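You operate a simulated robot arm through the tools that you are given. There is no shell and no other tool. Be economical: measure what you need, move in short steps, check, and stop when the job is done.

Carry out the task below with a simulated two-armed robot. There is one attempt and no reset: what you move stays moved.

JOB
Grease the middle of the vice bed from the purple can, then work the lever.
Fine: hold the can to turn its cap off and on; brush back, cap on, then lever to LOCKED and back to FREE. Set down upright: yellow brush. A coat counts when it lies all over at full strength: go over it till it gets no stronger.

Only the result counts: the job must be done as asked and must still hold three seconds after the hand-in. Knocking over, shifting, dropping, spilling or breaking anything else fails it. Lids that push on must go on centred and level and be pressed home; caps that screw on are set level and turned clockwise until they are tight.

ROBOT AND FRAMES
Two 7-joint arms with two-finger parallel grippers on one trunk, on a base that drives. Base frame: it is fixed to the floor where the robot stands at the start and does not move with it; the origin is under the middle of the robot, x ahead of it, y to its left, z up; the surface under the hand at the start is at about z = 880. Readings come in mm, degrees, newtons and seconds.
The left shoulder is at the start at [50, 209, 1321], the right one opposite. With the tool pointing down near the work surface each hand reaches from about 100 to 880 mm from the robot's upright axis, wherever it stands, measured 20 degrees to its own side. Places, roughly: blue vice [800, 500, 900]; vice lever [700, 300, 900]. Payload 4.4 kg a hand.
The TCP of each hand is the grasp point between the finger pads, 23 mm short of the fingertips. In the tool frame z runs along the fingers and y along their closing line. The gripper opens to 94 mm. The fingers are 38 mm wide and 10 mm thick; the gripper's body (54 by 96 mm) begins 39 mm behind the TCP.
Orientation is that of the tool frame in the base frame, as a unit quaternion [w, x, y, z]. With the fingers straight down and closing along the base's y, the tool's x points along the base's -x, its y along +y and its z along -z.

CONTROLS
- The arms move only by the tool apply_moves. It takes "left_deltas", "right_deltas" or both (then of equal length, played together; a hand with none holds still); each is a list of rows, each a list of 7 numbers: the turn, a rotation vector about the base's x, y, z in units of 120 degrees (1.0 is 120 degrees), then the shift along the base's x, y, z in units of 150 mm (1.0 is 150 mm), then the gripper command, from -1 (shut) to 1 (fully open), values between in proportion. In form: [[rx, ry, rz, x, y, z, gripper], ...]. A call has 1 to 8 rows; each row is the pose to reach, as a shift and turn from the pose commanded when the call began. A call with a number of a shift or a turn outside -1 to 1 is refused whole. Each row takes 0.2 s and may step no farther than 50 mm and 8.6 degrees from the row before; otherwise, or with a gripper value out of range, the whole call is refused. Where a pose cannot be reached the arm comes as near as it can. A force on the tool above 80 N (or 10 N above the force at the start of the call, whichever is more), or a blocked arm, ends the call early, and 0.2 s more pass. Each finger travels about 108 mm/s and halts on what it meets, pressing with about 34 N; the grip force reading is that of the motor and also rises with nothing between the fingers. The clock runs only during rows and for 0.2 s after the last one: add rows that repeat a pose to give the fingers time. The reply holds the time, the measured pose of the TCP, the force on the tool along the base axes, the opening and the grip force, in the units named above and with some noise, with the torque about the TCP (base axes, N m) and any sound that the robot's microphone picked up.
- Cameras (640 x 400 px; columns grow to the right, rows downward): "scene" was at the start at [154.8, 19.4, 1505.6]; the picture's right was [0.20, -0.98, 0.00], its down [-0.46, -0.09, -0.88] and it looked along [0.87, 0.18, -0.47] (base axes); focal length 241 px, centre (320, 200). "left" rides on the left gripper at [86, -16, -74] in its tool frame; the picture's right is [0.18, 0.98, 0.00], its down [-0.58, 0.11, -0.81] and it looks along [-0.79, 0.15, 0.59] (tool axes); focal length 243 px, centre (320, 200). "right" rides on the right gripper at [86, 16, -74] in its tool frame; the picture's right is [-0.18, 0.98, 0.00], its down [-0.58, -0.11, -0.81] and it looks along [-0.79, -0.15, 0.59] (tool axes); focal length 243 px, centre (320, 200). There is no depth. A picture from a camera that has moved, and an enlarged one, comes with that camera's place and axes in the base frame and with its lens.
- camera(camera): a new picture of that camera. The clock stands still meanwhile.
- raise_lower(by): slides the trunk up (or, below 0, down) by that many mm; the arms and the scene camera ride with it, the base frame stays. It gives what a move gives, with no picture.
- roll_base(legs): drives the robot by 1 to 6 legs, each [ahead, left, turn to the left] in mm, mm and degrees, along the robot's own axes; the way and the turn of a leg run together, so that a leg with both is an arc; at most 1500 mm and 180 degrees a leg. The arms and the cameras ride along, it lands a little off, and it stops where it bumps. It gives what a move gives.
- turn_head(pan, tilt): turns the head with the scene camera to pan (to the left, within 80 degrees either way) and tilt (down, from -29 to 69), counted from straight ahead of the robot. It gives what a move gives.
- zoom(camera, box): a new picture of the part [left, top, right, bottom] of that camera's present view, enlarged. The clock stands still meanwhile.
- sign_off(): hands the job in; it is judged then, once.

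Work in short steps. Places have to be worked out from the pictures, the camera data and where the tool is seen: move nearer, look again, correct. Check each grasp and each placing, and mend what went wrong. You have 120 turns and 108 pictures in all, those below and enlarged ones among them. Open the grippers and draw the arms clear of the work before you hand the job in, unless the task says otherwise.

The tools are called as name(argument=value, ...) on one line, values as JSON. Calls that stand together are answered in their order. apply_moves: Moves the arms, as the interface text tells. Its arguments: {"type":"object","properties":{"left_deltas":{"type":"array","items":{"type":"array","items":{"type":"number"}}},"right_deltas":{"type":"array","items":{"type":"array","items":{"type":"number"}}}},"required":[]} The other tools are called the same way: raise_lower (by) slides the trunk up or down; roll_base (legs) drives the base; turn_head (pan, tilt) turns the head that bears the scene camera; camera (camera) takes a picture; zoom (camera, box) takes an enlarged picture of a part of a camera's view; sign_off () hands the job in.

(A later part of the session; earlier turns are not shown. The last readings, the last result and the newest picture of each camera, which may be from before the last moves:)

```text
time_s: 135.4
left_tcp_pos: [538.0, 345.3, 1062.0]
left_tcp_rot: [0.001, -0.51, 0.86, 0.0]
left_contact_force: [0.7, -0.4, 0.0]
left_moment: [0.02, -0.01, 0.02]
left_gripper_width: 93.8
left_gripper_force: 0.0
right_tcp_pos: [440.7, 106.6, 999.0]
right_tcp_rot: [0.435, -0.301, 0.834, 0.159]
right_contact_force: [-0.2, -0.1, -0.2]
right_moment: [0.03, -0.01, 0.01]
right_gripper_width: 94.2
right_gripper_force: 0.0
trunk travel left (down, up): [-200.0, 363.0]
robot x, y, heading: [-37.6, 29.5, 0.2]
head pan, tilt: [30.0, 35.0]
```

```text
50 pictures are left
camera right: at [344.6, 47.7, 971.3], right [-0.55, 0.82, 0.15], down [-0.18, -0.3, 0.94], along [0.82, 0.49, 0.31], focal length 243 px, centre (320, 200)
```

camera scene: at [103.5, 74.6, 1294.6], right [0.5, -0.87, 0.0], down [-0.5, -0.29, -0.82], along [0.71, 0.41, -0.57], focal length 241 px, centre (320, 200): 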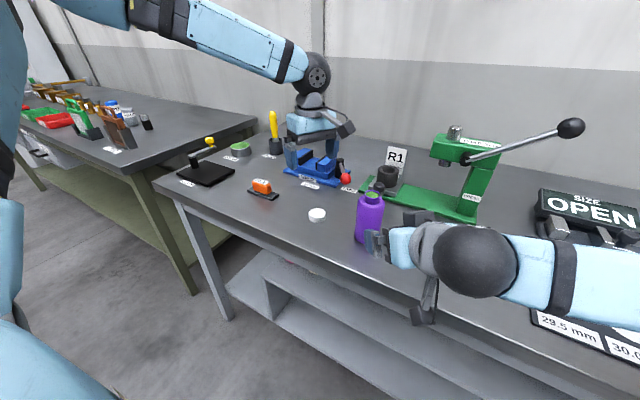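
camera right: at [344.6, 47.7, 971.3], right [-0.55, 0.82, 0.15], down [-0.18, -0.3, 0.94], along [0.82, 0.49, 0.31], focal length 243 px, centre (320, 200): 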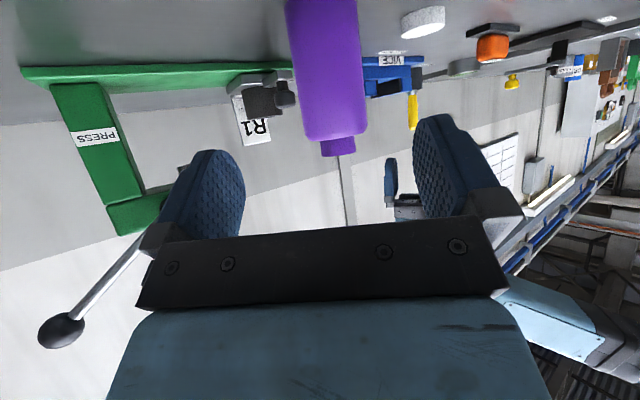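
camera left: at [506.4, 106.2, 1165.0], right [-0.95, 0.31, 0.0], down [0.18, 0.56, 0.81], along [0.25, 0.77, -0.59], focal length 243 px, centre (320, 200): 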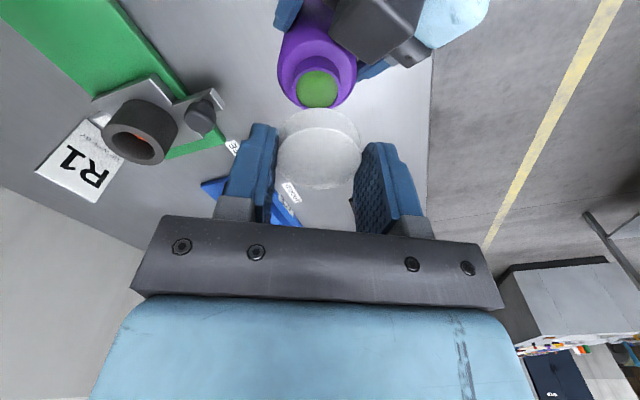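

All stands well. I pull the right hand out, square up the left hand, raise the trunk and drive toward the brush.

apply_moves(right_deltas=[[0, 0, 0, 0, -0.24, 0.13, 1], [0, 0, 0, 0, -0.48, 0.27, 1], [0, 0, 0, 0, -0.72, 0.4, 1], [0, 0, 0, 0, -0.95, 0.54, 1], [0, 0, 0, 0, -1, 0.54, 1], [0, 0, 0, 0, -1, 0.54, 1], [0, 0, 0, 0, -1, 0.54, 1], [0, 0, 0, 0, -1, 0.54, 1]], left_deltas=[[0, 0, -0.064, 0, 0.05, 0, 1], [0, 0, -0.128, 0, 0.1, 0, 1], [0, 0, -0.192, 0, 0.15, 0, 1], [0, 0, -0.256, 0, 0.2, 0, 1], [0, 0, -0.32, 0, 0.3, 0, 1], [0, 0, -0.384, 0, 0.4, 0, 1], [0, 0, -0.448, 0, 0.5, 0, 1], [0, 0, -0.512, 0, 0.6, 0, 1]])

raise_lower(by=200)

roll_base(legs=[[133, 270, 0]])

turn_head(pan=25, tilt=35)

camera(camera="scene")

```text
time_s: 137.2
left_tcp_pos: [539.1, 436.5, 1062.3]
left_tcp_rot: [0.001, 0.001, 1.0, 0.001]
left_contact_force: [-0.3, 0.0, -0.6]
left_moment: [0.05, 0.06, 0.01]
left_gripper_width: 94.0
left_gripper_force: 0.2
right_tcp_pos: [442.3, -43.5, 1080.5]
right_tcp_rot: [0.434, -0.302, 0.833, 0.16]
right_contact_force: [-0.2, 0.0, -0.1]
right_moment: [0.05, 0.01, 0.01]
right_gripper_width: 94.1
right_gripper_force: 0.1
trunk travel left (down, up): [-200.0, 363.0]
robot x, y, heading: [-37.4, 24.9, -0.0]
head pan, tilt: [30.0, 35.0]
```

```text
time_s: 139.4
left_tcp_pos: [540.1, 434.6, 1261.1]
left_tcp_rot: [0.0, 0.0, 1.0, 0.001]
left_contact_force: [0.3, 0.5, -1.0]
left_moment: [-0.01, 0.01, -0.03]
left_gripper_width: 94.0
left_gripper_force: 0.0
right_tcp_pos: [443.2, -44.8, 1280.7]
right_tcp_rot: [0.436, -0.301, 0.834, 0.158]
right_contact_force: [0.4, -0.9, 0.3]
right_moment: [0.02, 0.01, -0.02]
right_gripper_width: 94.0
right_gripper_force: 0.1
trunk travel left (down, up): [-400.0, 163.0]
robot x, y, heading: [-37.2, 29.8, 0.0]
head pan, tilt: [30.0, 35.0]
```

```text
time_s: 142.4
left_tcp_pos: [671.7, 704.3, 1261.6]
left_tcp_rot: [0.0, 0.001, 1.0, 0.0]
left_contact_force: [0.3, -0.2, 0.2]
left_moment: [-0.01, -0.01, -0.01]
left_gripper_width: 94.2
left_gripper_force: 0.2
right_tcp_pos: [574.8, 226.2, 1279.4]
right_tcp_rot: [0.435, -0.301, 0.834, 0.158]
right_contact_force: [-1.1, -0.7, 0.6]
right_moment: [0.0, 0.05, -0.03]
right_gripper_width: 93.9
right_gripper_force: 0.0
trunk travel left (down, up): [-400.0, 163.0]
robot x, y, heading: [92.8, 299.9, -0.1]
head pan, tilt: [30.0, 35.0]
```

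```text
time_s: 143.0
left_tcp_pos: [671.9, 704.8, 1260.9]
left_tcp_rot: [0.0, 0.0, 1.0, 0.0]
left_contact_force: [-0.3, -0.1, -0.7]
left_moment: [0.01, -0.04, 0.04]
left_gripper_width: 93.8
left_gripper_force: 0.1
right_tcp_pos: [574.6, 225.5, 1279.5]
right_tcp_rot: [0.435, -0.301, 0.834, 0.159]
right_contact_force: [1.0, 0.1, 0.3]
right_moment: [0.01, 0.03, 0.01]
right_gripper_width: 93.9
right_gripper_force: 0.1
trunk travel left (down, up): [-400.0, 163.0]
robot x, y, heading: [94.0, 301.4, 0.0]
head pan, tilt: [25.0, 35.0]
```

```text
49 pictures are left
camera scene: at [239.7, 337.6, 1494.5], right [0.42, -0.91, 0.0], down [-0.52, -0.24, -0.82], along [0.74, 0.35, -0.57], focal length 241 px, centre (320, 200)
```

scene: 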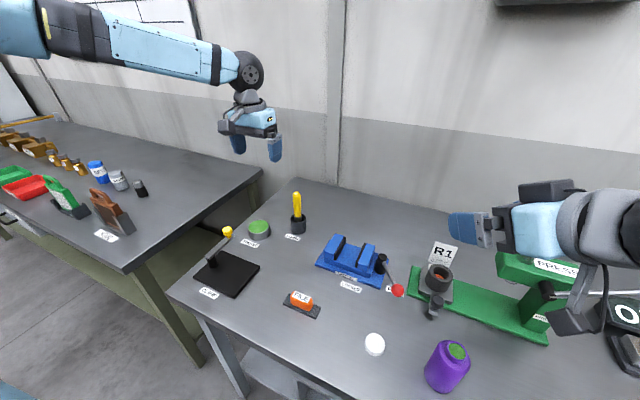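

I move the left hand to above the brush (822,696) and look down with its camera.

apply_moves(left_deltas=[[0, 0, 0, 0.2, -0.01, -0.1, 1], [0, 0, 0, 0.4, -0.02, -0.3, 1], [0, 0, 0, 0.6, -0.03, -0.5, 1], [0, 0, 0, 0.8, -0.05, -0.7, 1], [0, 0, 0, 1, -0.06, -0.87, 1]])

camera(camera="left")

zoom(camera="scene", box=[240, 140, 400, 240])

```text
time_s: 144.2
left_tcp_pos: [823.1, 696.0, 1130.0]
left_tcp_rot: [0.0, 0.001, 1.0, 0.0]
left_contact_force: [-0.3, -0.5, -0.4]
left_moment: [0.01, -0.01, -0.02]
left_gripper_width: 93.8
left_gripper_force: 0.1
right_tcp_pos: [576.4, 224.6, 1278.8]
right_tcp_rot: [0.435, -0.301, 0.834, 0.159]
right_contact_force: [0.0, 1.3, -0.9]
right_moment: [-0.02, 0.03, 0.02]
right_gripper_width: 94.2
right_gripper_force: 0.1
trunk travel left (down, up): [-400.0, 163.0]
robot x, y, heading: [92.4, 295.0, 0.1]
head pan, tilt: [25.0, 35.0]
```

```text
48 pictures are left
camera left: at [735.2, 681.2, 1204.4], right [-0.18, 0.98, 0.0], down [0.58, 0.11, 0.81], along [0.79, 0.15, -0.59], focal length 243 px, centre (320, 200)
```

left: 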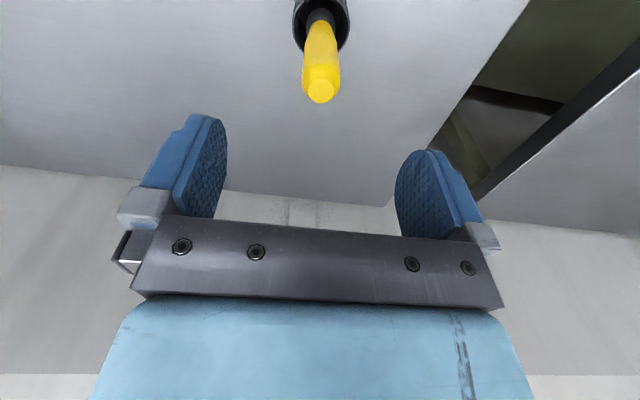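

```text
4.00 times, centred on (320, 190) of scene
camera zoom: at [241.5, 337.3, 1494.3], right [0.42, -0.91, 0.0], down [-0.52, -0.24, -0.82], along [0.74, 0.35, -0.57], focal length 963 px, centre (320, 240)
```

zoom: 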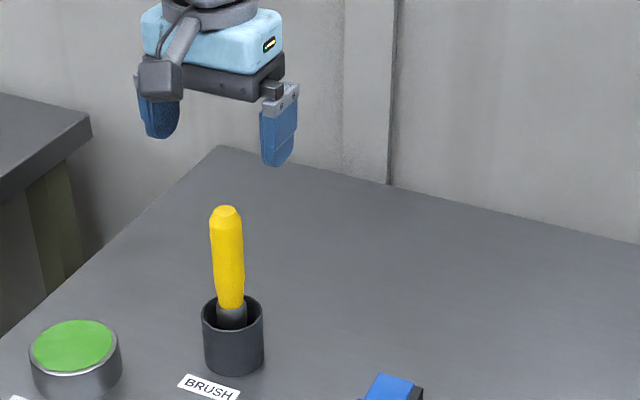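

The brush stands upright just below at y≈696, x≈825. I descend and grip the handle.

apply_moves(left_deltas=[[0, 0, 0, 0.013, 0.003, -0.2, 1], [0, 0, 0, 0.013, 0.003, -0.4, 1], [0, 0, 0, 0.013, 0.003, -0.6, 1], [0, 0, 0, 0.013, 0.003, -0.78, 1]])

apply_moves(left_deltas=[[0, 0, 0, 0, 0, 0, 0.2], [0, 0, 0, 0, 0, 0, -0.2], [0, 0, 0, 0, 0, 0, -1], [0, 0, 0, 0, 0, 0, -1], [0, 0, 0, 0, 0, 0, -1]])

zoom(camera="scene", box=[240, 140, 400, 240])

```text
time_s: 145.2
left_tcp_pos: [786.7, 709.1, 1047.1]
left_tcp_rot: [0.002, -0.001, 1.0, 0.001]
left_contact_force: [0.0, 0.8, 0.4]
left_moment: [-0.02, -0.02, -0.05]
left_gripper_width: 94.0
left_gripper_force: 0.1
left hand out of reach, approached as far as the arm can: row 1, 2, 3, 4
right_tcp_pos: [574.6, 224.3, 1278.8]
right_tcp_rot: [0.435, -0.301, 0.834, 0.159]
right_contact_force: [0.2, 0.4, 0.5]
right_moment: [-0.02, -0.02, 0.01]
right_gripper_width: 94.1
right_gripper_force: 0.1
trunk travel left (down, up): [-400.0, 163.0]
robot x, y, heading: [95.5, 299.4, -0.1]
head pan, tilt: [25.0, 35.0]
```

```text
time_s: 146.4
left_tcp_pos: [784.9, 708.4, 1047.9]
left_tcp_rot: [0.001, 0.0, 1.0, 0.0]
left_contact_force: [-0.8, 0.4, 0.0]
left_moment: [0.03, -0.02, 0.0]
left_gripper_width: 0.0
left_gripper_force: 34.1
right_tcp_pos: [575.0, 225.3, 1280.2]
right_tcp_rot: [0.435, -0.301, 0.834, 0.159]
right_contact_force: [-0.7, 0.2, 0.5]
right_moment: [-0.01, 0.01, 0.01]
right_gripper_width: 93.9
right_gripper_force: 0.1
trunk travel left (down, up): [-400.0, 163.0]
robot x, y, heading: [95.0, 297.8, 0.2]
head pan, tilt: [25.0, 35.0]
```

```text
4.00 times, centred on (320, 190) of scene
camera zoom: at [239.6, 337.4, 1494.5], right [0.42, -0.91, 0.0], down [-0.52, -0.24, -0.82], along [0.74, 0.35, -0.57], focal length 963 px, centre (320, 240)
```

zoom: 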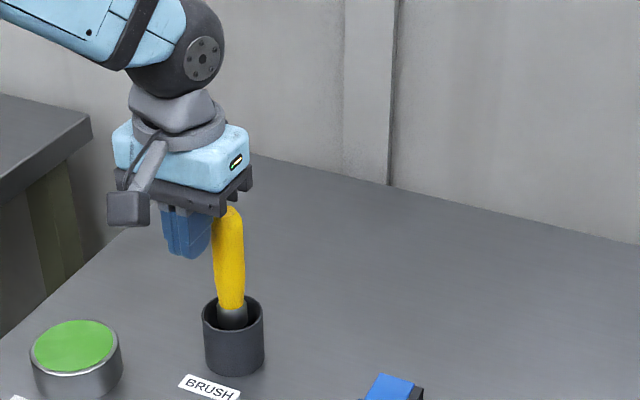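

It was out of reach and closed in front of the brush without touching it. I open, rise, and drive the base closer.

apply_moves(left_deltas=[[0, 0, 0, 0, 0, 0.1, -1], [0, 0, 0, 0, 0, 0.3, -1], [0, 0, 0, 0, 0, 0.5, -0.5], [0, 0, 0, 0, 0, 0.55, 0.5], [0, 0, 0, 0, 0, 0.55, 1]])

roll_base(legs=[[20, 90, 0]])

```text
time_s: 147.6
left_tcp_pos: [786.0, 707.3, 1131.4]
left_tcp_rot: [0.0, 0.0, 1.0, -0.001]
left_contact_force: [1.0, -0.5, -0.3]
left_moment: [0.03, 0.0, -0.01]
left_gripper_width: 93.9
left_gripper_force: 0.0
right_tcp_pos: [574.4, 225.7, 1279.4]
right_tcp_rot: [0.435, -0.301, 0.833, 0.159]
right_contact_force: [-0.8, -0.4, -0.4]
right_moment: [-0.02, 0.0, -0.01]
right_gripper_width: 94.1
right_gripper_force: 0.0
trunk travel left (down, up): [-400.0, 163.0]
robot x, y, heading: [94.8, 297.4, 0.1]
head pan, tilt: [25.0, 35.0]
```

```text
time_s: 149.1
left_tcp_pos: [807.3, 795.9, 1129.6]
left_tcp_rot: [0.0, 0.001, 1.0, 0.0]
left_contact_force: [0.5, -0.6, -0.5]
left_moment: [0.02, 0.01, 0.04]
left_gripper_width: 93.9
left_gripper_force: 0.0
right_tcp_pos: [594.0, 313.4, 1279.2]
right_tcp_rot: [0.434, -0.301, 0.834, 0.159]
right_contact_force: [0.5, 0.6, 0.7]
right_moment: [0.0, -0.02, -0.01]
right_gripper_width: 93.9
right_gripper_force: 0.0
trunk travel left (down, up): [-400.0, 163.0]
robot x, y, heading: [113.7, 387.3, -0.0]
head pan, tilt: [25.0, 35.0]
```

I move over the brush and descend in two calls.

apply_moves(left_deltas=[[0, 0, 0, 0.04, -0.22, 0, 1], [0, 0, 0, 0.08, -0.44, 0, 1], [0, 0, 0, 0.117, -0.663, 0, 1], [0, 0, 0, 0.117, -0.663, -0.2, 1]])

apply_moves(left_deltas=[[0, 0, 0, 0, 0, -0.2, 1], [0, 0, 0, 0, 0, -0.4, 1], [0, 0, 0, 0, 0, -0.58, 1]])

camera(camera="left")

```text
time_s: 150.1
left_tcp_pos: [806.4, 706.5, 1109.8]
left_tcp_rot: [0.001, 0.0, 1.0, 0.001]
left_contact_force: [0.3, 0.9, 0.2]
left_moment: [-0.01, -0.01, -0.01]
left_gripper_width: 94.1
left_gripper_force: 0.0
left hand out of reach, approached as far as the arm can: row 3, 4
right_tcp_pos: [594.9, 315.9, 1280.7]
right_tcp_rot: [0.436, -0.3, 0.834, 0.158]
right_contact_force: [0.6, -0.1, 0.2]
right_moment: [0.03, 0.0, 0.02]
right_gripper_width: 93.9
right_gripper_force: 0.0
trunk travel left (down, up): [-400.0, 163.0]
robot x, y, heading: [115.4, 390.2, 0.0]
head pan, tilt: [25.0, 35.0]
```

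```text
time_s: 150.9
left_tcp_pos: [775.4, 728.1, 1050.5]
left_tcp_rot: [0.002, -0.001, 1.0, 0.0]
left_contact_force: [0.3, 0.0, -0.4]
left_moment: [0.01, 0.0, -0.03]
left_gripper_width: 94.0
left_gripper_force: 0.0
left hand out of reach, approached as far as the arm can: row 1, 2, 3
right_tcp_pos: [593.3, 315.3, 1280.9]
right_tcp_rot: [0.435, -0.301, 0.834, 0.159]
right_contact_force: [0.1, 0.8, -0.1]
right_moment: [0.01, 0.01, 0.02]
right_gripper_width: 94.1
right_gripper_force: 0.1
trunk travel left (down, up): [-400.0, 163.0]
robot x, y, heading: [116.9, 389.9, -0.2]
head pan, tilt: [25.0, 35.0]
```

```text
45 pictures are left
camera left: at [687.9, 713.2, 1124.2], right [-0.18, 0.98, 0.0], down [0.58, 0.11, 0.81], along [0.79, 0.15, -0.59], focal length 243 px, centre (320, 200)
```

left: 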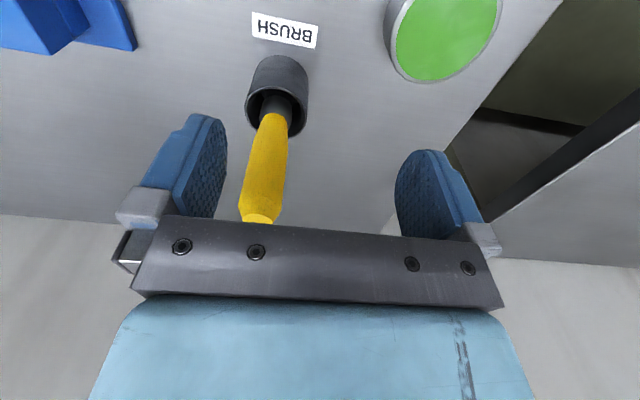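

The posture is limiting at this trunk height again; lowering the trunk helped before. I raise the hand clear, then lower the trunk 200 mm.

apply_moves(left_deltas=[[0, 0, 0, 0, 0, 0.25, 1], [0, 0, 0, 0, 0, 0.5, 1], [0, 0, 0, -0.1, 0, 0.75, 1], [0, 0, 0, -0.2, 0, 1, 1]])

apply_moves(left_deltas=[[0, 0, 0, -0.1, 0, 0.25, 1], [0, 0, 0, -0.2, 0, 0.5, 1], [0, 0, 0, -0.3, 0, 0.75, 1], [0, 0, 0, -0.4, 0, 1, 1]])

raise_lower(by=-200)

```text
time_s: 151.9
left_tcp_pos: [743.6, 725.2, 1201.5]
left_tcp_rot: [0.001, 0.001, 1.0, 0.0]
left_contact_force: [0.0, 0.1, 0.1]
left_moment: [0.02, -0.02, -0.03]
left_gripper_width: 94.0
left_gripper_force: 0.0
right_tcp_pos: [592.0, 314.2, 1279.9]
right_tcp_rot: [0.435, -0.301, 0.833, 0.16]
right_contact_force: [0.8, -0.3, -0.4]
right_moment: [-0.05, -0.03, -0.02]
right_gripper_width: 93.7
right_gripper_force: 0.0
trunk travel left (down, up): [-400.0, 163.0]
robot x, y, heading: [114.3, 391.1, 0.1]
head pan, tilt: [25.0, 35.0]
```

```text
time_s: 152.9
left_tcp_pos: [682.8, 725.4, 1352.3]
left_tcp_rot: [0.002, 0.001, 1.0, 0.0]
left_contact_force: [-0.1, -0.1, 0.2]
left_moment: [0.0, -0.04, 0.0]
left_gripper_width: 93.9
left_gripper_force: 0.0
right_tcp_pos: [592.3, 313.9, 1281.7]
right_tcp_rot: [0.435, -0.302, 0.833, 0.159]
right_contact_force: [0.2, -0.7, 0.6]
right_moment: [0.01, -0.03, -0.05]
right_gripper_width: 93.8
right_gripper_force: 0.2
trunk travel left (down, up): [-400.0, 163.0]
robot x, y, heading: [112.3, 389.1, 0.1]
head pan, tilt: [25.0, 35.0]
```

```text
time_s: 155.1
left_tcp_pos: [685.4, 726.7, 1149.9]
left_tcp_rot: [0.001, 0.002, 1.0, 0.0]
left_contact_force: [0.3, -0.3, 0.3]
left_moment: [-0.01, 0.0, 0.01]
left_gripper_width: 94.1
left_gripper_force: 0.0
right_tcp_pos: [592.3, 315.3, 1079.8]
right_tcp_rot: [0.434, -0.301, 0.834, 0.158]
right_contact_force: [0.0, -0.2, 0.3]
right_moment: [0.0, 0.01, -0.02]
right_gripper_width: 93.9
right_gripper_force: 0.1
trunk travel left (down, up): [-200.0, 363.0]
robot x, y, heading: [116.9, 390.6, 0.3]
head pan, tilt: [25.0, 35.0]
```

Now I move above the brush again.

apply_moves(left_deltas=[[0, 0, 0, 0.25, -0.05, 0, 1], [0, 0, 0, 0.5, -0.1, 0, 1], [0, 0, 0, 0.75, -0.15, -0.1, 1], [0, 0, 0, 0.93, -0.2, -0.2, 1]])

apply_moves(left_deltas=[[0, 0, 0, 0, 0, -0.2, 1]])

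```text
time_s: 156.1
left_tcp_pos: [825.8, 696.9, 1120.6]
left_tcp_rot: [0.0, 0.0, 1.0, 0.0]
left_contact_force: [0.7, 0.1, -0.3]
left_moment: [0.03, 0.0, 0.02]
left_gripper_width: 93.9
left_gripper_force: 0.0
right_tcp_pos: [594.1, 314.9, 1079.0]
right_tcp_rot: [0.434, -0.301, 0.834, 0.159]
right_contact_force: [0.7, 0.4, 0.4]
right_moment: [0.01, -0.02, 0.02]
right_gripper_width: 94.1
right_gripper_force: 0.0
trunk travel left (down, up): [-200.0, 363.0]
robot x, y, heading: [116.3, 392.5, 0.0]
head pan, tilt: [25.0, 35.0]
```

```text
time_s: 156.4
left_tcp_pos: [825.3, 697.0, 1089.1]
left_tcp_rot: [0.0, 0.002, 1.0, -0.001]
left_contact_force: [-0.1, -0.1, -0.1]
left_moment: [0.02, 0.01, 0.03]
left_gripper_width: 94.2
left_gripper_force: 0.1
right_tcp_pos: [595.3, 316.2, 1079.4]
right_tcp_rot: [0.434, -0.301, 0.834, 0.159]
right_contact_force: [0.2, 0.9, -0.3]
right_moment: [0.0, -0.02, 0.02]
right_gripper_width: 94.2
right_gripper_force: 0.0
trunk travel left (down, up): [-200.0, 363.0]
robot x, y, heading: [113.3, 389.4, 0.0]
head pan, tilt: [25.0, 35.0]
```

Reachable now. I descend to handle height and check the picture before closing.

apply_moves(left_deltas=[[0, 0, 0, 0, 0, -0.17, 1], [0, 0, 0, 0, 0, -0.34, 1], [0, 0, 0, 0, 0, -0.5, 1]])

camera(camera="left")

```text
time_s: 157.2
left_tcp_pos: [825.1, 698.1, 1014.8]
left_tcp_rot: [-0.001, 0.001, 1.0, 0.0]
left_contact_force: [0.0, 0.8, -0.6]
left_moment: [-0.02, 0.02, 0.0]
left_gripper_width: 93.8
left_gripper_force: 0.1
right_tcp_pos: [594.2, 313.9, 1079.1]
right_tcp_rot: [0.434, -0.301, 0.834, 0.159]
right_contact_force: [0.3, 0.2, 0.9]
right_moment: [0.0, 0.01, 0.0]
right_gripper_width: 94.0
right_gripper_force: 0.0
trunk travel left (down, up): [-200.0, 363.0]
robot x, y, heading: [113.8, 387.6, 0.3]
head pan, tilt: [25.0, 35.0]
```

```text
44 pictures are left
camera left: at [737.7, 682.2, 1089.3], right [-0.18, 0.98, 0.0], down [0.58, 0.11, 0.81], along [0.79, 0.15, -0.59], focal length 243 px, centre (320, 200)
```

left: 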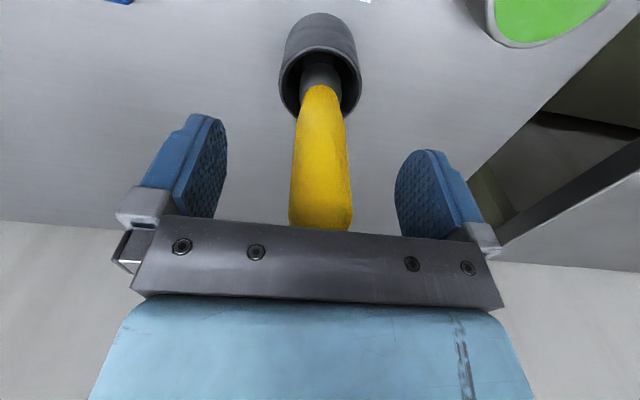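

The handle is centred. I close, then lift the brush slowly out of the cup.

apply_moves(left_deltas=[[0, 0, 0, 0, 0, 0, 0], [0, 0, 0, 0, 0, 0, -0.3], [0, 0, 0, 0, 0, 0, -1], [0, 0, 0, 0, 0, 0, -1]])

apply_moves(left_deltas=[[0, 0, 0, 0, 0, 0.1, -1], [0, 0, 0, 0, 0, 0.25, -1], [0, 0, 0, 0, 0, 0.45, -1], [0, 0, 0, 0, 0, 0.65, -1], [0, 0, 0, 0, 0, 0.85, -1]])

zoom(camera="scene", box=[240, 140, 400, 240])

```text
time_s: 158.2
left_tcp_pos: [824.8, 697.4, 1014.6]
left_tcp_rot: [0.0, 0.001, 1.0, -0.001]
left_contact_force: [0.1, 0.2, -0.9]
left_moment: [0.03, 0.0, -0.01]
left_gripper_width: 27.0
left_gripper_force: 34.0
right_tcp_pos: [593.9, 314.9, 1080.3]
right_tcp_rot: [0.436, -0.3, 0.834, 0.159]
right_contact_force: [0.7, 0.1, -0.1]
right_moment: [-0.01, 0.02, -0.01]
right_gripper_width: 93.9
right_gripper_force: 0.0
trunk travel left (down, up): [-200.0, 363.0]
robot x, y, heading: [114.5, 387.8, 0.1]
head pan, tilt: [25.0, 35.0]
```

```text
time_s: 159.4
left_tcp_pos: [824.5, 696.2, 1142.8]
left_tcp_rot: [0.0, 0.001, 1.0, 0.0]
left_contact_force: [0.4, 0.6, -1.1]
left_moment: [0.03, -0.02, 0.01]
left_gripper_width: 26.8
left_gripper_force: 34.1
right_tcp_pos: [593.6, 314.6, 1080.7]
right_tcp_rot: [0.435, -0.302, 0.833, 0.159]
right_contact_force: [-1.1, -0.8, 0.1]
right_moment: [-0.02, -0.02, -0.02]
right_gripper_width: 94.2
right_gripper_force: 0.0
trunk travel left (down, up): [-200.0, 363.0]
robot x, y, heading: [113.0, 385.5, 0.3]
head pan, tilt: [25.0, 35.0]
```

```text
4.00 times, centred on (320, 190) of scene
camera zoom: at [259.1, 426.8, 1294.6], right [0.42, -0.91, 0.0], down [-0.52, -0.24, -0.82], along [0.74, 0.35, -0.57], focal length 963 px, centre (320, 240)
```

zoom: 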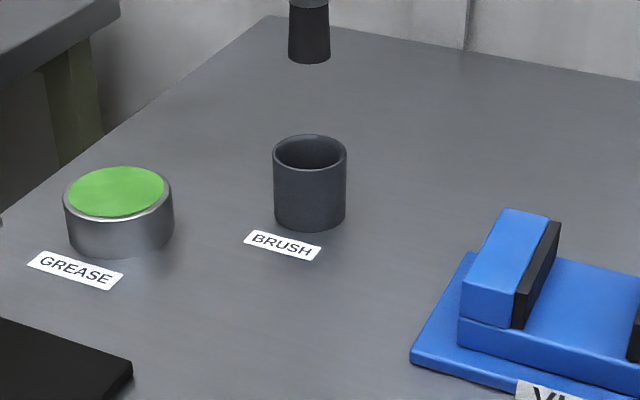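

The brush is out. I measure its bristle end and the can mouth before dipping.

zoom(camera="scene", box=[285, 120, 349, 160])

turn_head(pan=-35, tilt=40)

camera(camera="scene")

```text
10.00 times, centred on (317, 140) of scene
camera zoom: at [259.1, 426.8, 1294.6], right [0.42, -0.91, 0.0], down [-0.52, -0.24, -0.82], along [0.74, 0.35, -0.57], focal length 2408 px, centre (350, 800)
```

zoom: 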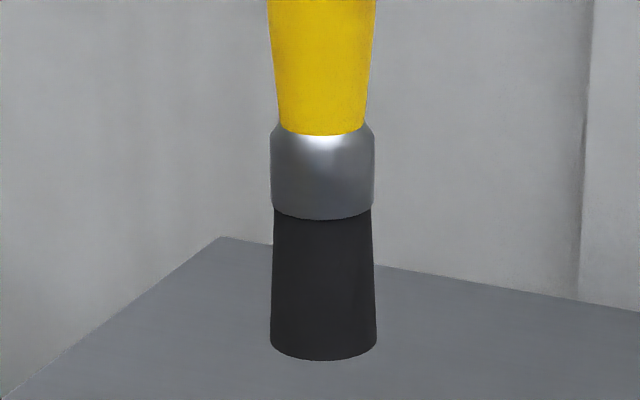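

```text
time_s: 160.8
left_tcp_pos: [825.1, 697.1, 1142.2]
left_tcp_rot: [0.0, 0.001, 1.0, 0.001]
left_contact_force: [-0.6, 0.3, -1.3]
left_moment: [-0.01, 0.02, -0.02]
left_gripper_width: 27.0
left_gripper_force: 34.1
right_tcp_pos: [593.6, 315.9, 1080.5]
right_tcp_rot: [0.435, -0.301, 0.834, 0.159]
right_contact_force: [0.4, -0.5, -0.6]
right_moment: [0.03, -0.01, 0.05]
right_gripper_width: 94.1
right_gripper_force: 0.1
trunk travel left (down, up): [-200.0, 363.0]
robot x, y, heading: [115.7, 385.7, 0.2]
head pan, tilt: [-35.0, 40.0]
```

```text
41 pictures are left
camera scene: at [249.4, 341.1, 1287.0], right [-0.57, -0.82, 0.0], down [-0.53, 0.37, -0.77], along [0.63, -0.44, -0.64], focal length 241 px, centre (320, 200)
```

scene: 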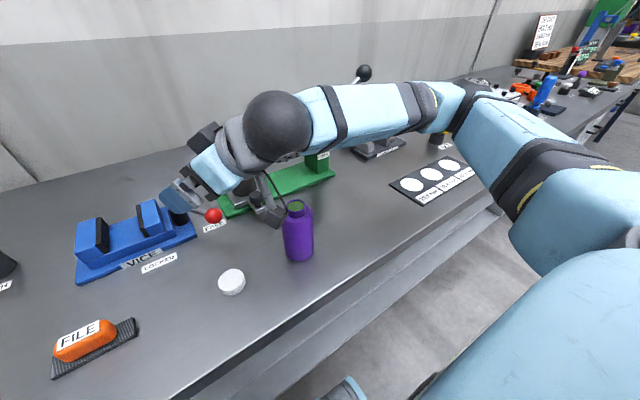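

Bristles are ~30 mm wide. I raise the right hand a bit and drive back to the can position.

apply_moves(right_deltas=[[0, 0, 0, 0, -0.1, 0.2, 1], [0, 0, 0, 0, -0.2, 0.4, 1], [0, 0, 0, 0, -0.3, 0.5, 1]])

roll_base(legs=[[-150, -355, 0]])

turn_head(pan=15, tilt=40)

camera(camera="scene")

```text
time_s: 161.6
left_tcp_pos: [825.1, 696.0, 1143.7]
left_tcp_rot: [0.001, 0.0, 1.0, 0.0]
left_contact_force: [-0.4, -0.5, -1.2]
left_moment: [-0.01, -0.01, 0.04]
left_gripper_width: 27.2
left_gripper_force: 34.0
right_tcp_pos: [593.6, 268.4, 1154.3]
right_tcp_rot: [0.435, -0.3, 0.834, 0.159]
right_contact_force: [0.2, -1.0, 0.4]
right_moment: [0.06, 0.02, -0.03]
right_gripper_width: 94.2
right_gripper_force: 0.1
trunk travel left (down, up): [-200.0, 363.0]
robot x, y, heading: [114.6, 386.6, 0.4]
head pan, tilt: [-35.0, 40.0]
```

```text
time_s: 165.2
left_tcp_pos: [674.4, 345.5, 1141.8]
left_tcp_rot: [0.0, 0.001, 1.0, 0.0]
left_contact_force: [0.5, 0.4, -1.7]
left_moment: [-0.04, 0.0, 0.02]
left_gripper_width: 26.8
left_gripper_force: 34.2
right_tcp_pos: [442.8, -81.8, 1154.3]
right_tcp_rot: [0.435, -0.301, 0.834, 0.159]
right_contact_force: [-0.3, 0.5, 0.0]
right_moment: [-0.01, 0.01, -0.04]
right_gripper_width: 94.0
right_gripper_force: 0.0
trunk travel left (down, up): [-200.0, 363.0]
robot x, y, heading: [-33.4, 38.0, -0.2]
head pan, tilt: [-35.0, 40.0]
```

```text
time_s: 166.4
left_tcp_pos: [674.3, 345.5, 1142.5]
left_tcp_rot: [0.0, 0.001, 1.0, 0.0]
left_contact_force: [0.0, -0.5, -0.7]
left_moment: [0.01, 0.01, -0.01]
left_gripper_width: 26.7
left_gripper_force: 34.2
right_tcp_pos: [442.7, -81.4, 1155.1]
right_tcp_rot: [0.435, -0.301, 0.833, 0.16]
right_contact_force: [0.0, 0.3, -0.6]
right_moment: [0.01, -0.03, -0.02]
right_gripper_width: 94.0
right_gripper_force: 0.0
trunk travel left (down, up): [-200.0, 363.0]
robot x, y, heading: [-35.8, 35.4, 0.1]
head pan, tilt: [15.0, 40.0]
```

```text
40 pictures are left
camera scene: at [111.1, 60.2, 1287.0], right [0.26, -0.97, 0.0], down [-0.62, -0.17, -0.77], along [0.74, 0.2, -0.64], focal length 241 px, centre (320, 200)
```

scene: 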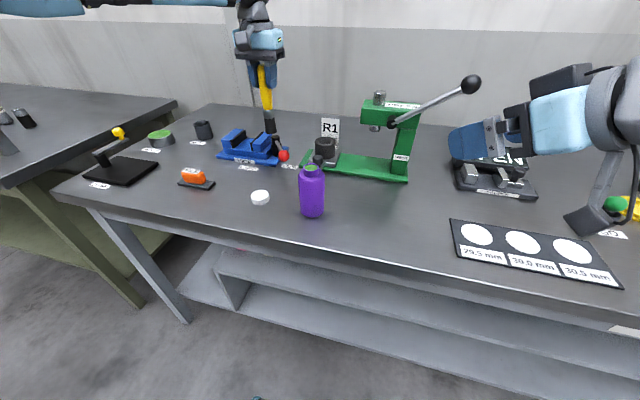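

I zoom on the can mouth to get its centre and width.

zoom(camera="scene", box=[280, 150, 344, 190])

```text
10.00 times, centred on (312, 170) of scene
camera zoom: at [111.1, 60.2, 1287.0], right [0.26, -0.97, 0.0], down [-0.62, -0.17, -0.77], along [0.74, 0.2, -0.64], focal length 2408 px, centre (400, 500)
```

zoom: 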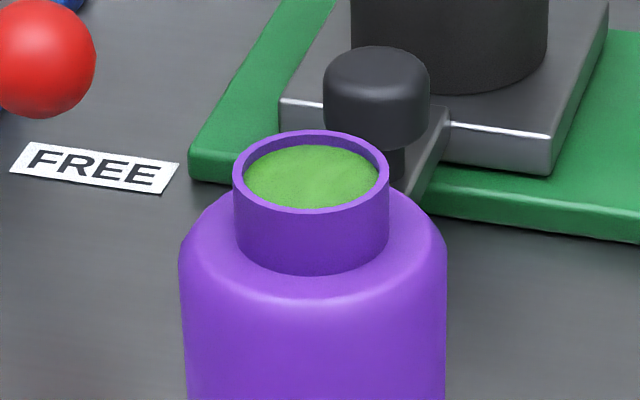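

The mouth is ~30 mm wide with grease just below the rim. I bring the brush above it and check alignment with the left camera.

apply_moves(left_deltas=[[0, 0, 0, -0.15, -0.17, 0.1, -1], [0, 0, 0, -0.3, -0.34, 0.15, -1], [0, 0, 0, -0.45, -0.51, 0.19, -1], [0, 0, 0, -0.6, -0.68, 0.19, -1], [0, 0, 0, -0.75, -0.85, 0.19, -1], [0, 0, 0, -0.93, -1, 0.19, -1]])

apply_moves(left_deltas=[[0, 0, 0, 0, -0.035, -0.02, -1]])

camera(camera="left")

zoom(camera="scene", box=[270, 130, 350, 180])

```text
time_s: 167.8
left_tcp_pos: [533.7, 193.9, 1172.7]
left_tcp_rot: [0.001, 0.001, 1.0, 0.0]
left_contact_force: [-0.5, 0.7, 0.4]
left_moment: [0.01, 0.02, 0.02]
left_gripper_width: 26.9
left_gripper_force: 34.3
right_tcp_pos: [442.7, -82.2, 1154.3]
right_tcp_rot: [0.435, -0.3, 0.834, 0.159]
right_contact_force: [-0.6, -0.2, -0.9]
right_moment: [0.01, 0.0, 0.0]
right_gripper_width: 94.1
right_gripper_force: 0.0
trunk travel left (down, up): [-200.0, 363.0]
robot x, y, heading: [-36.1, 35.7, -0.2]
head pan, tilt: [15.0, 40.0]
```

```text
time_s: 168.2
left_tcp_pos: [536.6, 190.6, 1167.2]
left_tcp_rot: [0.0, 0.0, 1.0, 0.0]
left_contact_force: [-0.6, 0.3, -0.9]
left_moment: [0.04, 0.0, 0.02]
left_gripper_width: 27.0
left_gripper_force: 34.4
right_tcp_pos: [444.6, -83.0, 1155.3]
right_tcp_rot: [0.434, -0.301, 0.834, 0.159]
right_contact_force: [-0.7, -1.1, 0.5]
right_moment: [-0.01, -0.02, 0.03]
right_gripper_width: 93.9
right_gripper_force: 0.0
trunk travel left (down, up): [-200.0, 363.0]
robot x, y, heading: [-36.2, 40.7, 0.0]
head pan, tilt: [15.0, 40.0]
```

```text
38 pictures are left
camera left: at [447.8, 175.3, 1242.4], right [-0.18, 0.98, 0.0], down [0.58, 0.11, 0.81], along [0.79, 0.15, -0.59], focal length 243 px, centre (320, 200)
```

left: 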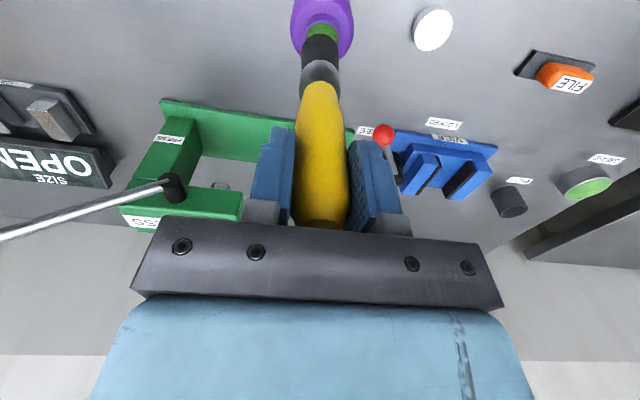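

```text
8.00 times, centred on (310, 155) of scene
camera zoom: at [111.9, 60.4, 1286.9], right [0.26, -0.97, 0.0], down [-0.62, -0.17, -0.77], along [0.74, 0.2, -0.64], focal length 1926 px, centre (400, 560)
```

zoom: 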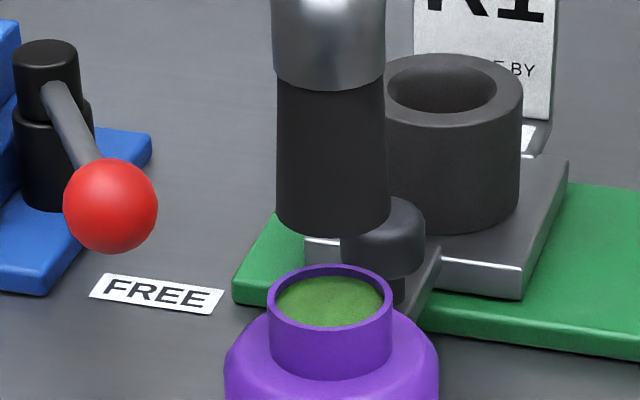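

The brush is ~1.5 mm off in y. I correct and lower it to just above the rim, then look again.

apply_moves(left_deltas=[[0, 0, 0, -0.007, 0.01, 0, -1], [0, 0, 0, -0.007, 0.01, -0.08, -1], [0, 0, 0, -0.007, 0.01, -0.14, -1]])

zoom(camera="scene", box=[280, 145, 344, 185])

```text
time_s: 169.0
left_tcp_pos: [533.5, 191.5, 1147.3]
left_tcp_rot: [0.001, 0.001, 1.0, 0.0]
left_contact_force: [-0.4, -0.6, -0.7]
left_moment: [0.0, 0.01, 0.01]
left_gripper_width: 27.0
left_gripper_force: 34.5
right_tcp_pos: [442.0, -81.9, 1154.8]
right_tcp_rot: [0.435, -0.301, 0.834, 0.159]
right_contact_force: [0.4, 0.3, 0.4]
right_moment: [0.03, -0.01, -0.04]
right_gripper_width: 94.1
right_gripper_force: 0.2
trunk travel left (down, up): [-200.0, 363.0]
robot x, y, heading: [-36.5, 37.8, 0.2]
head pan, tilt: [15.0, 40.0]
```

```text
10.00 times, centred on (312, 165) of scene
camera zoom: at [111.0, 60.3, 1287.0], right [0.26, -0.97, 0.0], down [-0.62, -0.17, -0.77], along [0.74, 0.2, -0.64], focal length 2408 px, centre (400, 550)
```

zoom: 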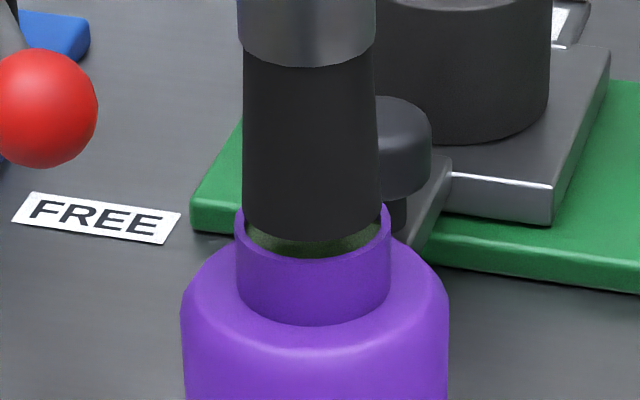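

It is concentric and ~4 mm above the rim. I dip gently in steps.

apply_moves(left_deltas=[[0, 0, 0, 0, 0, -0.03, -1], [0, 0, 0, 0, 0, -0.05, -1]])

apply_moves(left_deltas=[[0, 0, 0, 0, 0, -0.02, -1], [0, 0, 0, 0, 0, -0.04, -1], [0, 0, 0, 0, 0, -0.04, -1]])

zoom(camera="scene", box=[280, 145, 344, 185])

```text
time_s: 169.6
left_tcp_pos: [532.2, 191.3, 1140.4]
left_tcp_rot: [0.002, 0.001, 1.0, 0.0]
left_contact_force: [0.1, 2.6, 6.9]
left_moment: [0.21, -0.03, -0.02]
left_gripper_width: 26.7
left_gripper_force: 33.9
right_tcp_pos: [442.2, -81.4, 1154.7]
right_tcp_rot: [0.435, -0.301, 0.834, 0.159]
right_contact_force: [-0.2, 0.4, -0.1]
right_moment: [0.01, 0.0, -0.01]
right_gripper_width: 93.9
right_gripper_force: 0.1
trunk travel left (down, up): [-200.0, 363.0]
robot x, y, heading: [-33.8, 39.5, -0.4]
head pan, tilt: [15.0, 40.0]
```

```text
time_s: 170.4
left_tcp_pos: [531.6, 191.6, 1135.1]
left_tcp_rot: [0.003, 0.0, 1.0, 0.0]
left_contact_force: [1.9, 3.6, 30.3]
left_moment: [0.59, -0.08, 0.0]
left_gripper_width: 27.3
left_gripper_force: 34.5
right_tcp_pos: [440.4, -81.9, 1155.6]
right_tcp_rot: [0.436, -0.3, 0.833, 0.158]
right_contact_force: [0.0, -0.3, -0.5]
right_moment: [0.0, -0.01, 0.03]
right_gripper_width: 94.0
right_gripper_force: 0.0
trunk travel left (down, up): [-200.0, 363.0]
robot x, y, heading: [-36.5, 38.8, -0.0]
head pan, tilt: [15.0, 40.0]
```

```text
10.00 times, centred on (312, 165) of scene
camera zoom: at [108.4, 59.9, 1287.5], right [0.26, -0.97, 0.0], down [-0.62, -0.17, -0.77], along [0.74, 0.2, -0.64], focal length 2408 px, centre (400, 550)
```

zoom: 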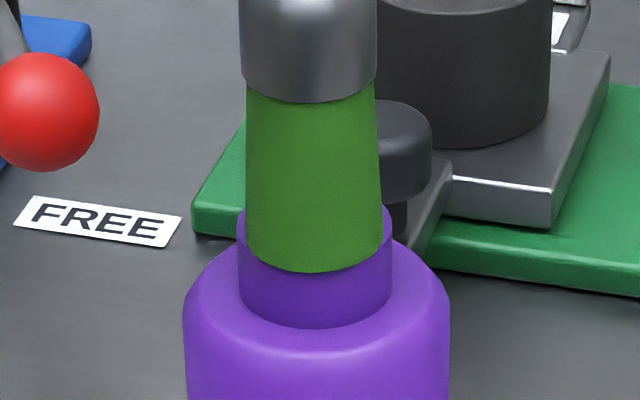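

The bristles turned green: loaded. I lift off, drive toward the vice and look.

apply_moves(left_deltas=[[0, 0, 0, 0, 0, 0.06, -1], [0, 0, 0, 0, 0, 0.15, -1], [0, 0, 0, 0, 0, 0.3, -1]])

roll_base(legs=[[95, 235, 0]])

turn_head(pan=10, tilt=40)

camera(camera="scene")

```text
time_s: 171.2
left_tcp_pos: [533.4, 190.5, 1177.1]
left_tcp_rot: [0.0, 0.0, 1.0, 0.0]
left_contact_force: [-0.4, 0.2, -2.4]
left_moment: [0.0, 0.02, 0.01]
left_gripper_width: 27.1
left_gripper_force: 33.6
right_tcp_pos: [443.2, -82.3, 1153.6]
right_tcp_rot: [0.433, -0.302, 0.834, 0.16]
right_contact_force: [0.4, 0.1, 0.1]
right_moment: [0.02, -0.02, 0.03]
right_gripper_width: 93.6
right_gripper_force: 0.2
trunk travel left (down, up): [-200.0, 363.0]
robot x, y, heading: [-38.5, 37.2, 0.1]
head pan, tilt: [15.0, 40.0]
```

```text
time_s: 173.8
left_tcp_pos: [628.0, 425.2, 1177.9]
left_tcp_rot: [0.0, 0.0, 1.0, 0.0]
left_contact_force: [-0.6, 0.9, -0.5]
left_moment: [0.01, -0.03, -0.02]
left_gripper_width: 27.1
left_gripper_force: 34.3
right_tcp_pos: [537.7, 152.4, 1154.1]
right_tcp_rot: [0.434, -0.301, 0.834, 0.16]
right_contact_force: [0.5, -0.2, -0.1]
right_moment: [0.0, -0.01, -0.01]
right_gripper_width: 93.8
right_gripper_force: 0.0
trunk travel left (down, up): [-200.0, 363.0]
robot x, y, heading: [55.5, 268.7, 0.2]
head pan, tilt: [15.0, 40.0]
```

```text
time_s: 174.5
left_tcp_pos: [627.8, 425.1, 1177.4]
left_tcp_rot: [0.001, 0.0, 1.0, 0.0]
left_contact_force: [-0.4, -0.1, -0.7]
left_moment: [-0.01, 0.0, 0.0]
left_gripper_width: 26.8
left_gripper_force: 33.9
right_tcp_pos: [538.3, 151.8, 1154.0]
right_tcp_rot: [0.434, -0.301, 0.834, 0.159]
right_contact_force: [0.1, 0.6, -0.1]
right_moment: [0.01, 0.02, 0.03]
right_gripper_width: 94.2
right_gripper_force: 0.1
trunk travel left (down, up): [-200.0, 363.0]
robot x, y, heading: [60.5, 270.1, -0.1]
head pan, tilt: [10.0, 40.0]
```

```text
34 pictures are left
camera scene: at [208.0, 287.4, 1287.0], right [0.17, -0.98, 0.0], down [-0.63, -0.11, -0.77], along [0.75, 0.13, -0.64], focal length 241 px, centre (320, 200)
```

scene: 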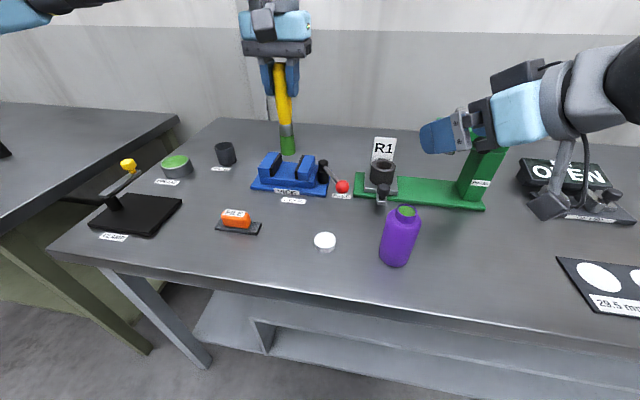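

I zoom on the vice bed to fix the strip to be coated.

zoom(camera="scene", box=[244, 145, 340, 205])

```text
6.67 times, centred on (292, 175) of scene
camera zoom: at [208.0, 287.4, 1287.0], right [0.17, -0.98, 0.0], down [-0.63, -0.11, -0.77], along [0.75, 0.13, -0.64], focal length 1605 px, centre (507, 367)
```

zoom: 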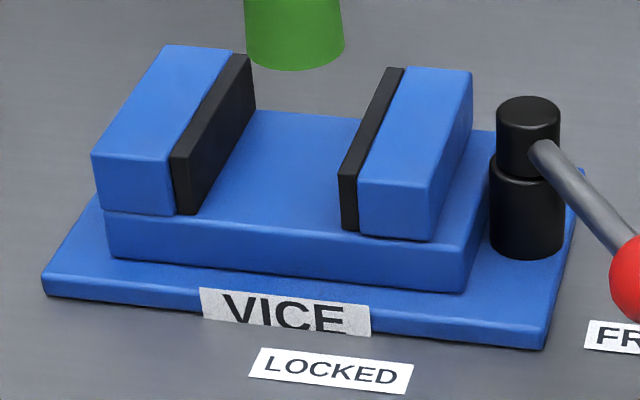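

The bed between the jaw pads spans about x 712–805, y 446–510 at z≈912. I move the brush above the bed and lower until light contact.

apply_moves(left_deltas=[[0, 0, 0, 0.25, 0.12, 0, -1], [0, 0, 0, 0.5, 0.24, 0, -1], [0, 0, 0, 0.75, 0.353, -0.1, -1], [0, 0, 0, 0.85, 0.353, -0.3, -1], [0, 0, 0, 0.85, 0.353, -0.5, -1], [0, 0, 0, 0.85, 0.353, -0.7, -1], [0, 0, 0, 0.85, 0.353, -0.8, -1]])

zoom(camera="scene", box=[244, 145, 340, 205])

```text
time_s: 176.1
left_tcp_pos: [733.1, 498.5, 1069.8]
left_tcp_rot: [0.005, 0.0, 1.0, -0.001]
left_contact_force: [1.8, 3.5, 30.7]
left_moment: [0.63, 0.05, 0.06]
left_gripper_width: 27.6
left_gripper_force: 34.5
left hand out of reach, approached as far as the arm can: row 1, 2, 3, 4, 5, 6, 7
right_tcp_pos: [536.6, 153.0, 1155.6]
right_tcp_rot: [0.436, -0.302, 0.833, 0.159]
right_contact_force: [0.5, 0.1, 1.0]
right_moment: [0.03, 0.01, 0.03]
right_gripper_width: 93.7
right_gripper_force: 0.0
trunk travel left (down, up): [-200.0, 363.0]
robot x, y, heading: [60.5, 271.2, 0.1]
head pan, tilt: [10.0, 40.0]
```

```text
6.67 times, centred on (292, 175) of scene
camera zoom: at [205.2, 286.9, 1287.9], right [0.17, -0.98, 0.0], down [-0.63, -0.11, -0.77], along [0.76, 0.13, -0.64], focal length 1605 px, centre (507, 367)
```

zoom: 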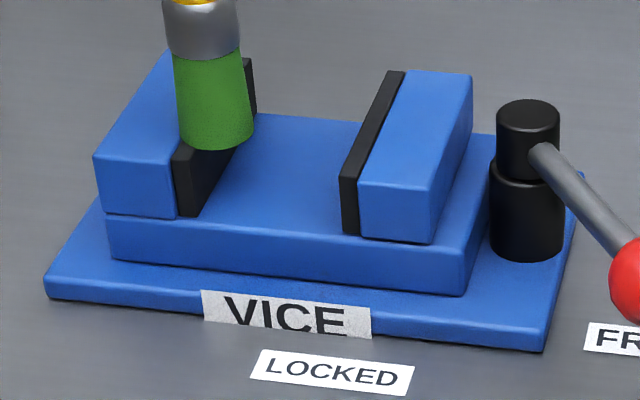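

Reach drifted and the brush touched the left jaw top. I lift at once and drive the base so the vice lies farther to the left of the robot.

apply_moves(left_deltas=[[0, 0, 0, 0, -0.02, 0.15, -1], [0, 0, 0, 0, -0.05, 0.35, -1], [0, 0, 0, 0, -0.05, 0.6, -1]])

roll_base(legs=[[40, -100, 0]])

zoom(camera="scene", box=[200, 130, 328, 210])

```text
time_s: 176.9
left_tcp_pos: [728.0, 496.6, 1154.1]
left_tcp_rot: [0.002, 0.0, 1.0, 0.0]
left_contact_force: [-0.1, -0.3, -1.0]
left_moment: [0.0, 0.04, 0.0]
left_gripper_width: 27.1
left_gripper_force: 33.4
left hand out of reach, approached as far as the arm can: row 2, 3
right_tcp_pos: [537.4, 153.2, 1153.7]
right_tcp_rot: [0.435, -0.301, 0.834, 0.159]
right_contact_force: [0.3, 0.0, -0.5]
right_moment: [0.0, 0.0, -0.02]
right_gripper_width: 94.0
right_gripper_force: 0.0
trunk travel left (down, up): [-200.0, 363.0]
robot x, y, heading: [60.2, 273.1, -0.1]
head pan, tilt: [10.0, 40.0]
```

```text
time_s: 178.5
left_tcp_pos: [769.0, 395.0, 1154.3]
left_tcp_rot: [0.001, 0.002, 1.0, -0.001]
left_contact_force: [-0.9, 0.2, -1.2]
left_moment: [-0.02, -0.02, -0.04]
left_gripper_width: 27.2
left_gripper_force: 33.8
right_tcp_pos: [577.1, 51.7, 1153.3]
right_tcp_rot: [0.435, -0.301, 0.833, 0.159]
right_contact_force: [-0.6, -0.1, -0.5]
right_moment: [0.02, -0.01, 0.02]
right_gripper_width: 94.0
right_gripper_force: 0.1
trunk travel left (down, up): [-200.0, 363.0]
robot x, y, heading: [101.0, 173.7, 0.2]
head pan, tilt: [10.0, 40.0]
```

```text
5.00 times, centred on (264, 170) of scene
camera zoom: at [247.8, 186.8, 1286.9], right [0.17, -0.98, 0.0], down [-0.63, -0.11, -0.77], along [0.75, 0.13, -0.64], focal length 1204 px, centre (600, 350)
```

zoom: 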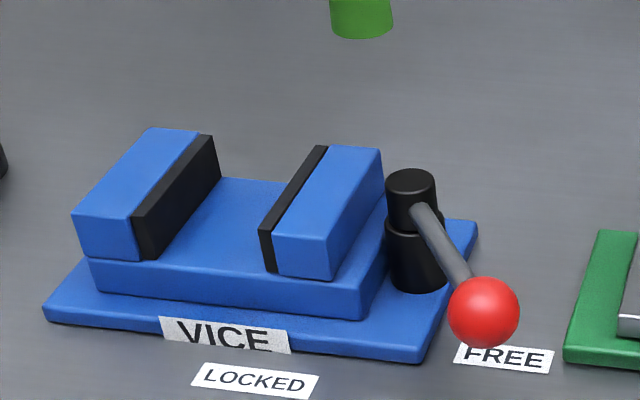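

No mark on the jaw and the vice is unmoved. I now move to above the bed and verify the pose.

apply_moves(left_deltas=[[0, 0, 0, -0.06, 0.18, 0, -1], [0, 0, 0, -0.12, 0.36, 0, -1], [0, 0, 0, -0.19, 0.553, -0.1, -1], [0, 0, 0, -0.19, 0.553, -0.36, -1]])

zoom(camera="scene", box=[200, 130, 328, 210])

```text
time_s: 179.5
left_tcp_pos: [742.2, 476.8, 1099.3]
left_tcp_rot: [0.001, 0.001, 1.0, -0.002]
left_contact_force: [-0.2, 0.1, -1.0]
left_moment: [0.01, 0.01, -0.01]
left_gripper_width: 26.8
left_gripper_force: 33.6
right_tcp_pos: [579.1, 52.1, 1153.8]
right_tcp_rot: [0.434, -0.301, 0.834, 0.16]
right_contact_force: [-0.1, -0.1, 0.4]
right_moment: [0.02, 0.04, 0.02]
right_gripper_width: 93.9
right_gripper_force: 0.1
trunk travel left (down, up): [-200.0, 363.0]
robot x, y, heading: [94.6, 174.3, -0.0]
head pan, tilt: [10.0, 40.0]
```

```text
5.00 times, centred on (264, 170) of scene
camera zoom: at [248.8, 186.2, 1286.8], right [0.17, -0.98, 0.0], down [-0.63, -0.11, -0.77], along [0.75, 0.13, -0.64], focal length 1204 px, centre (600, 350)
```

zoom: 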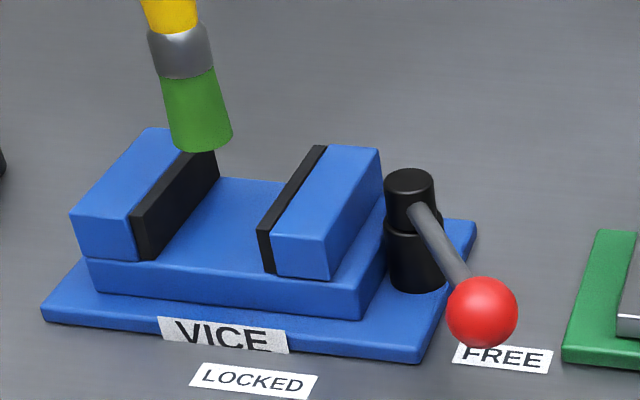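

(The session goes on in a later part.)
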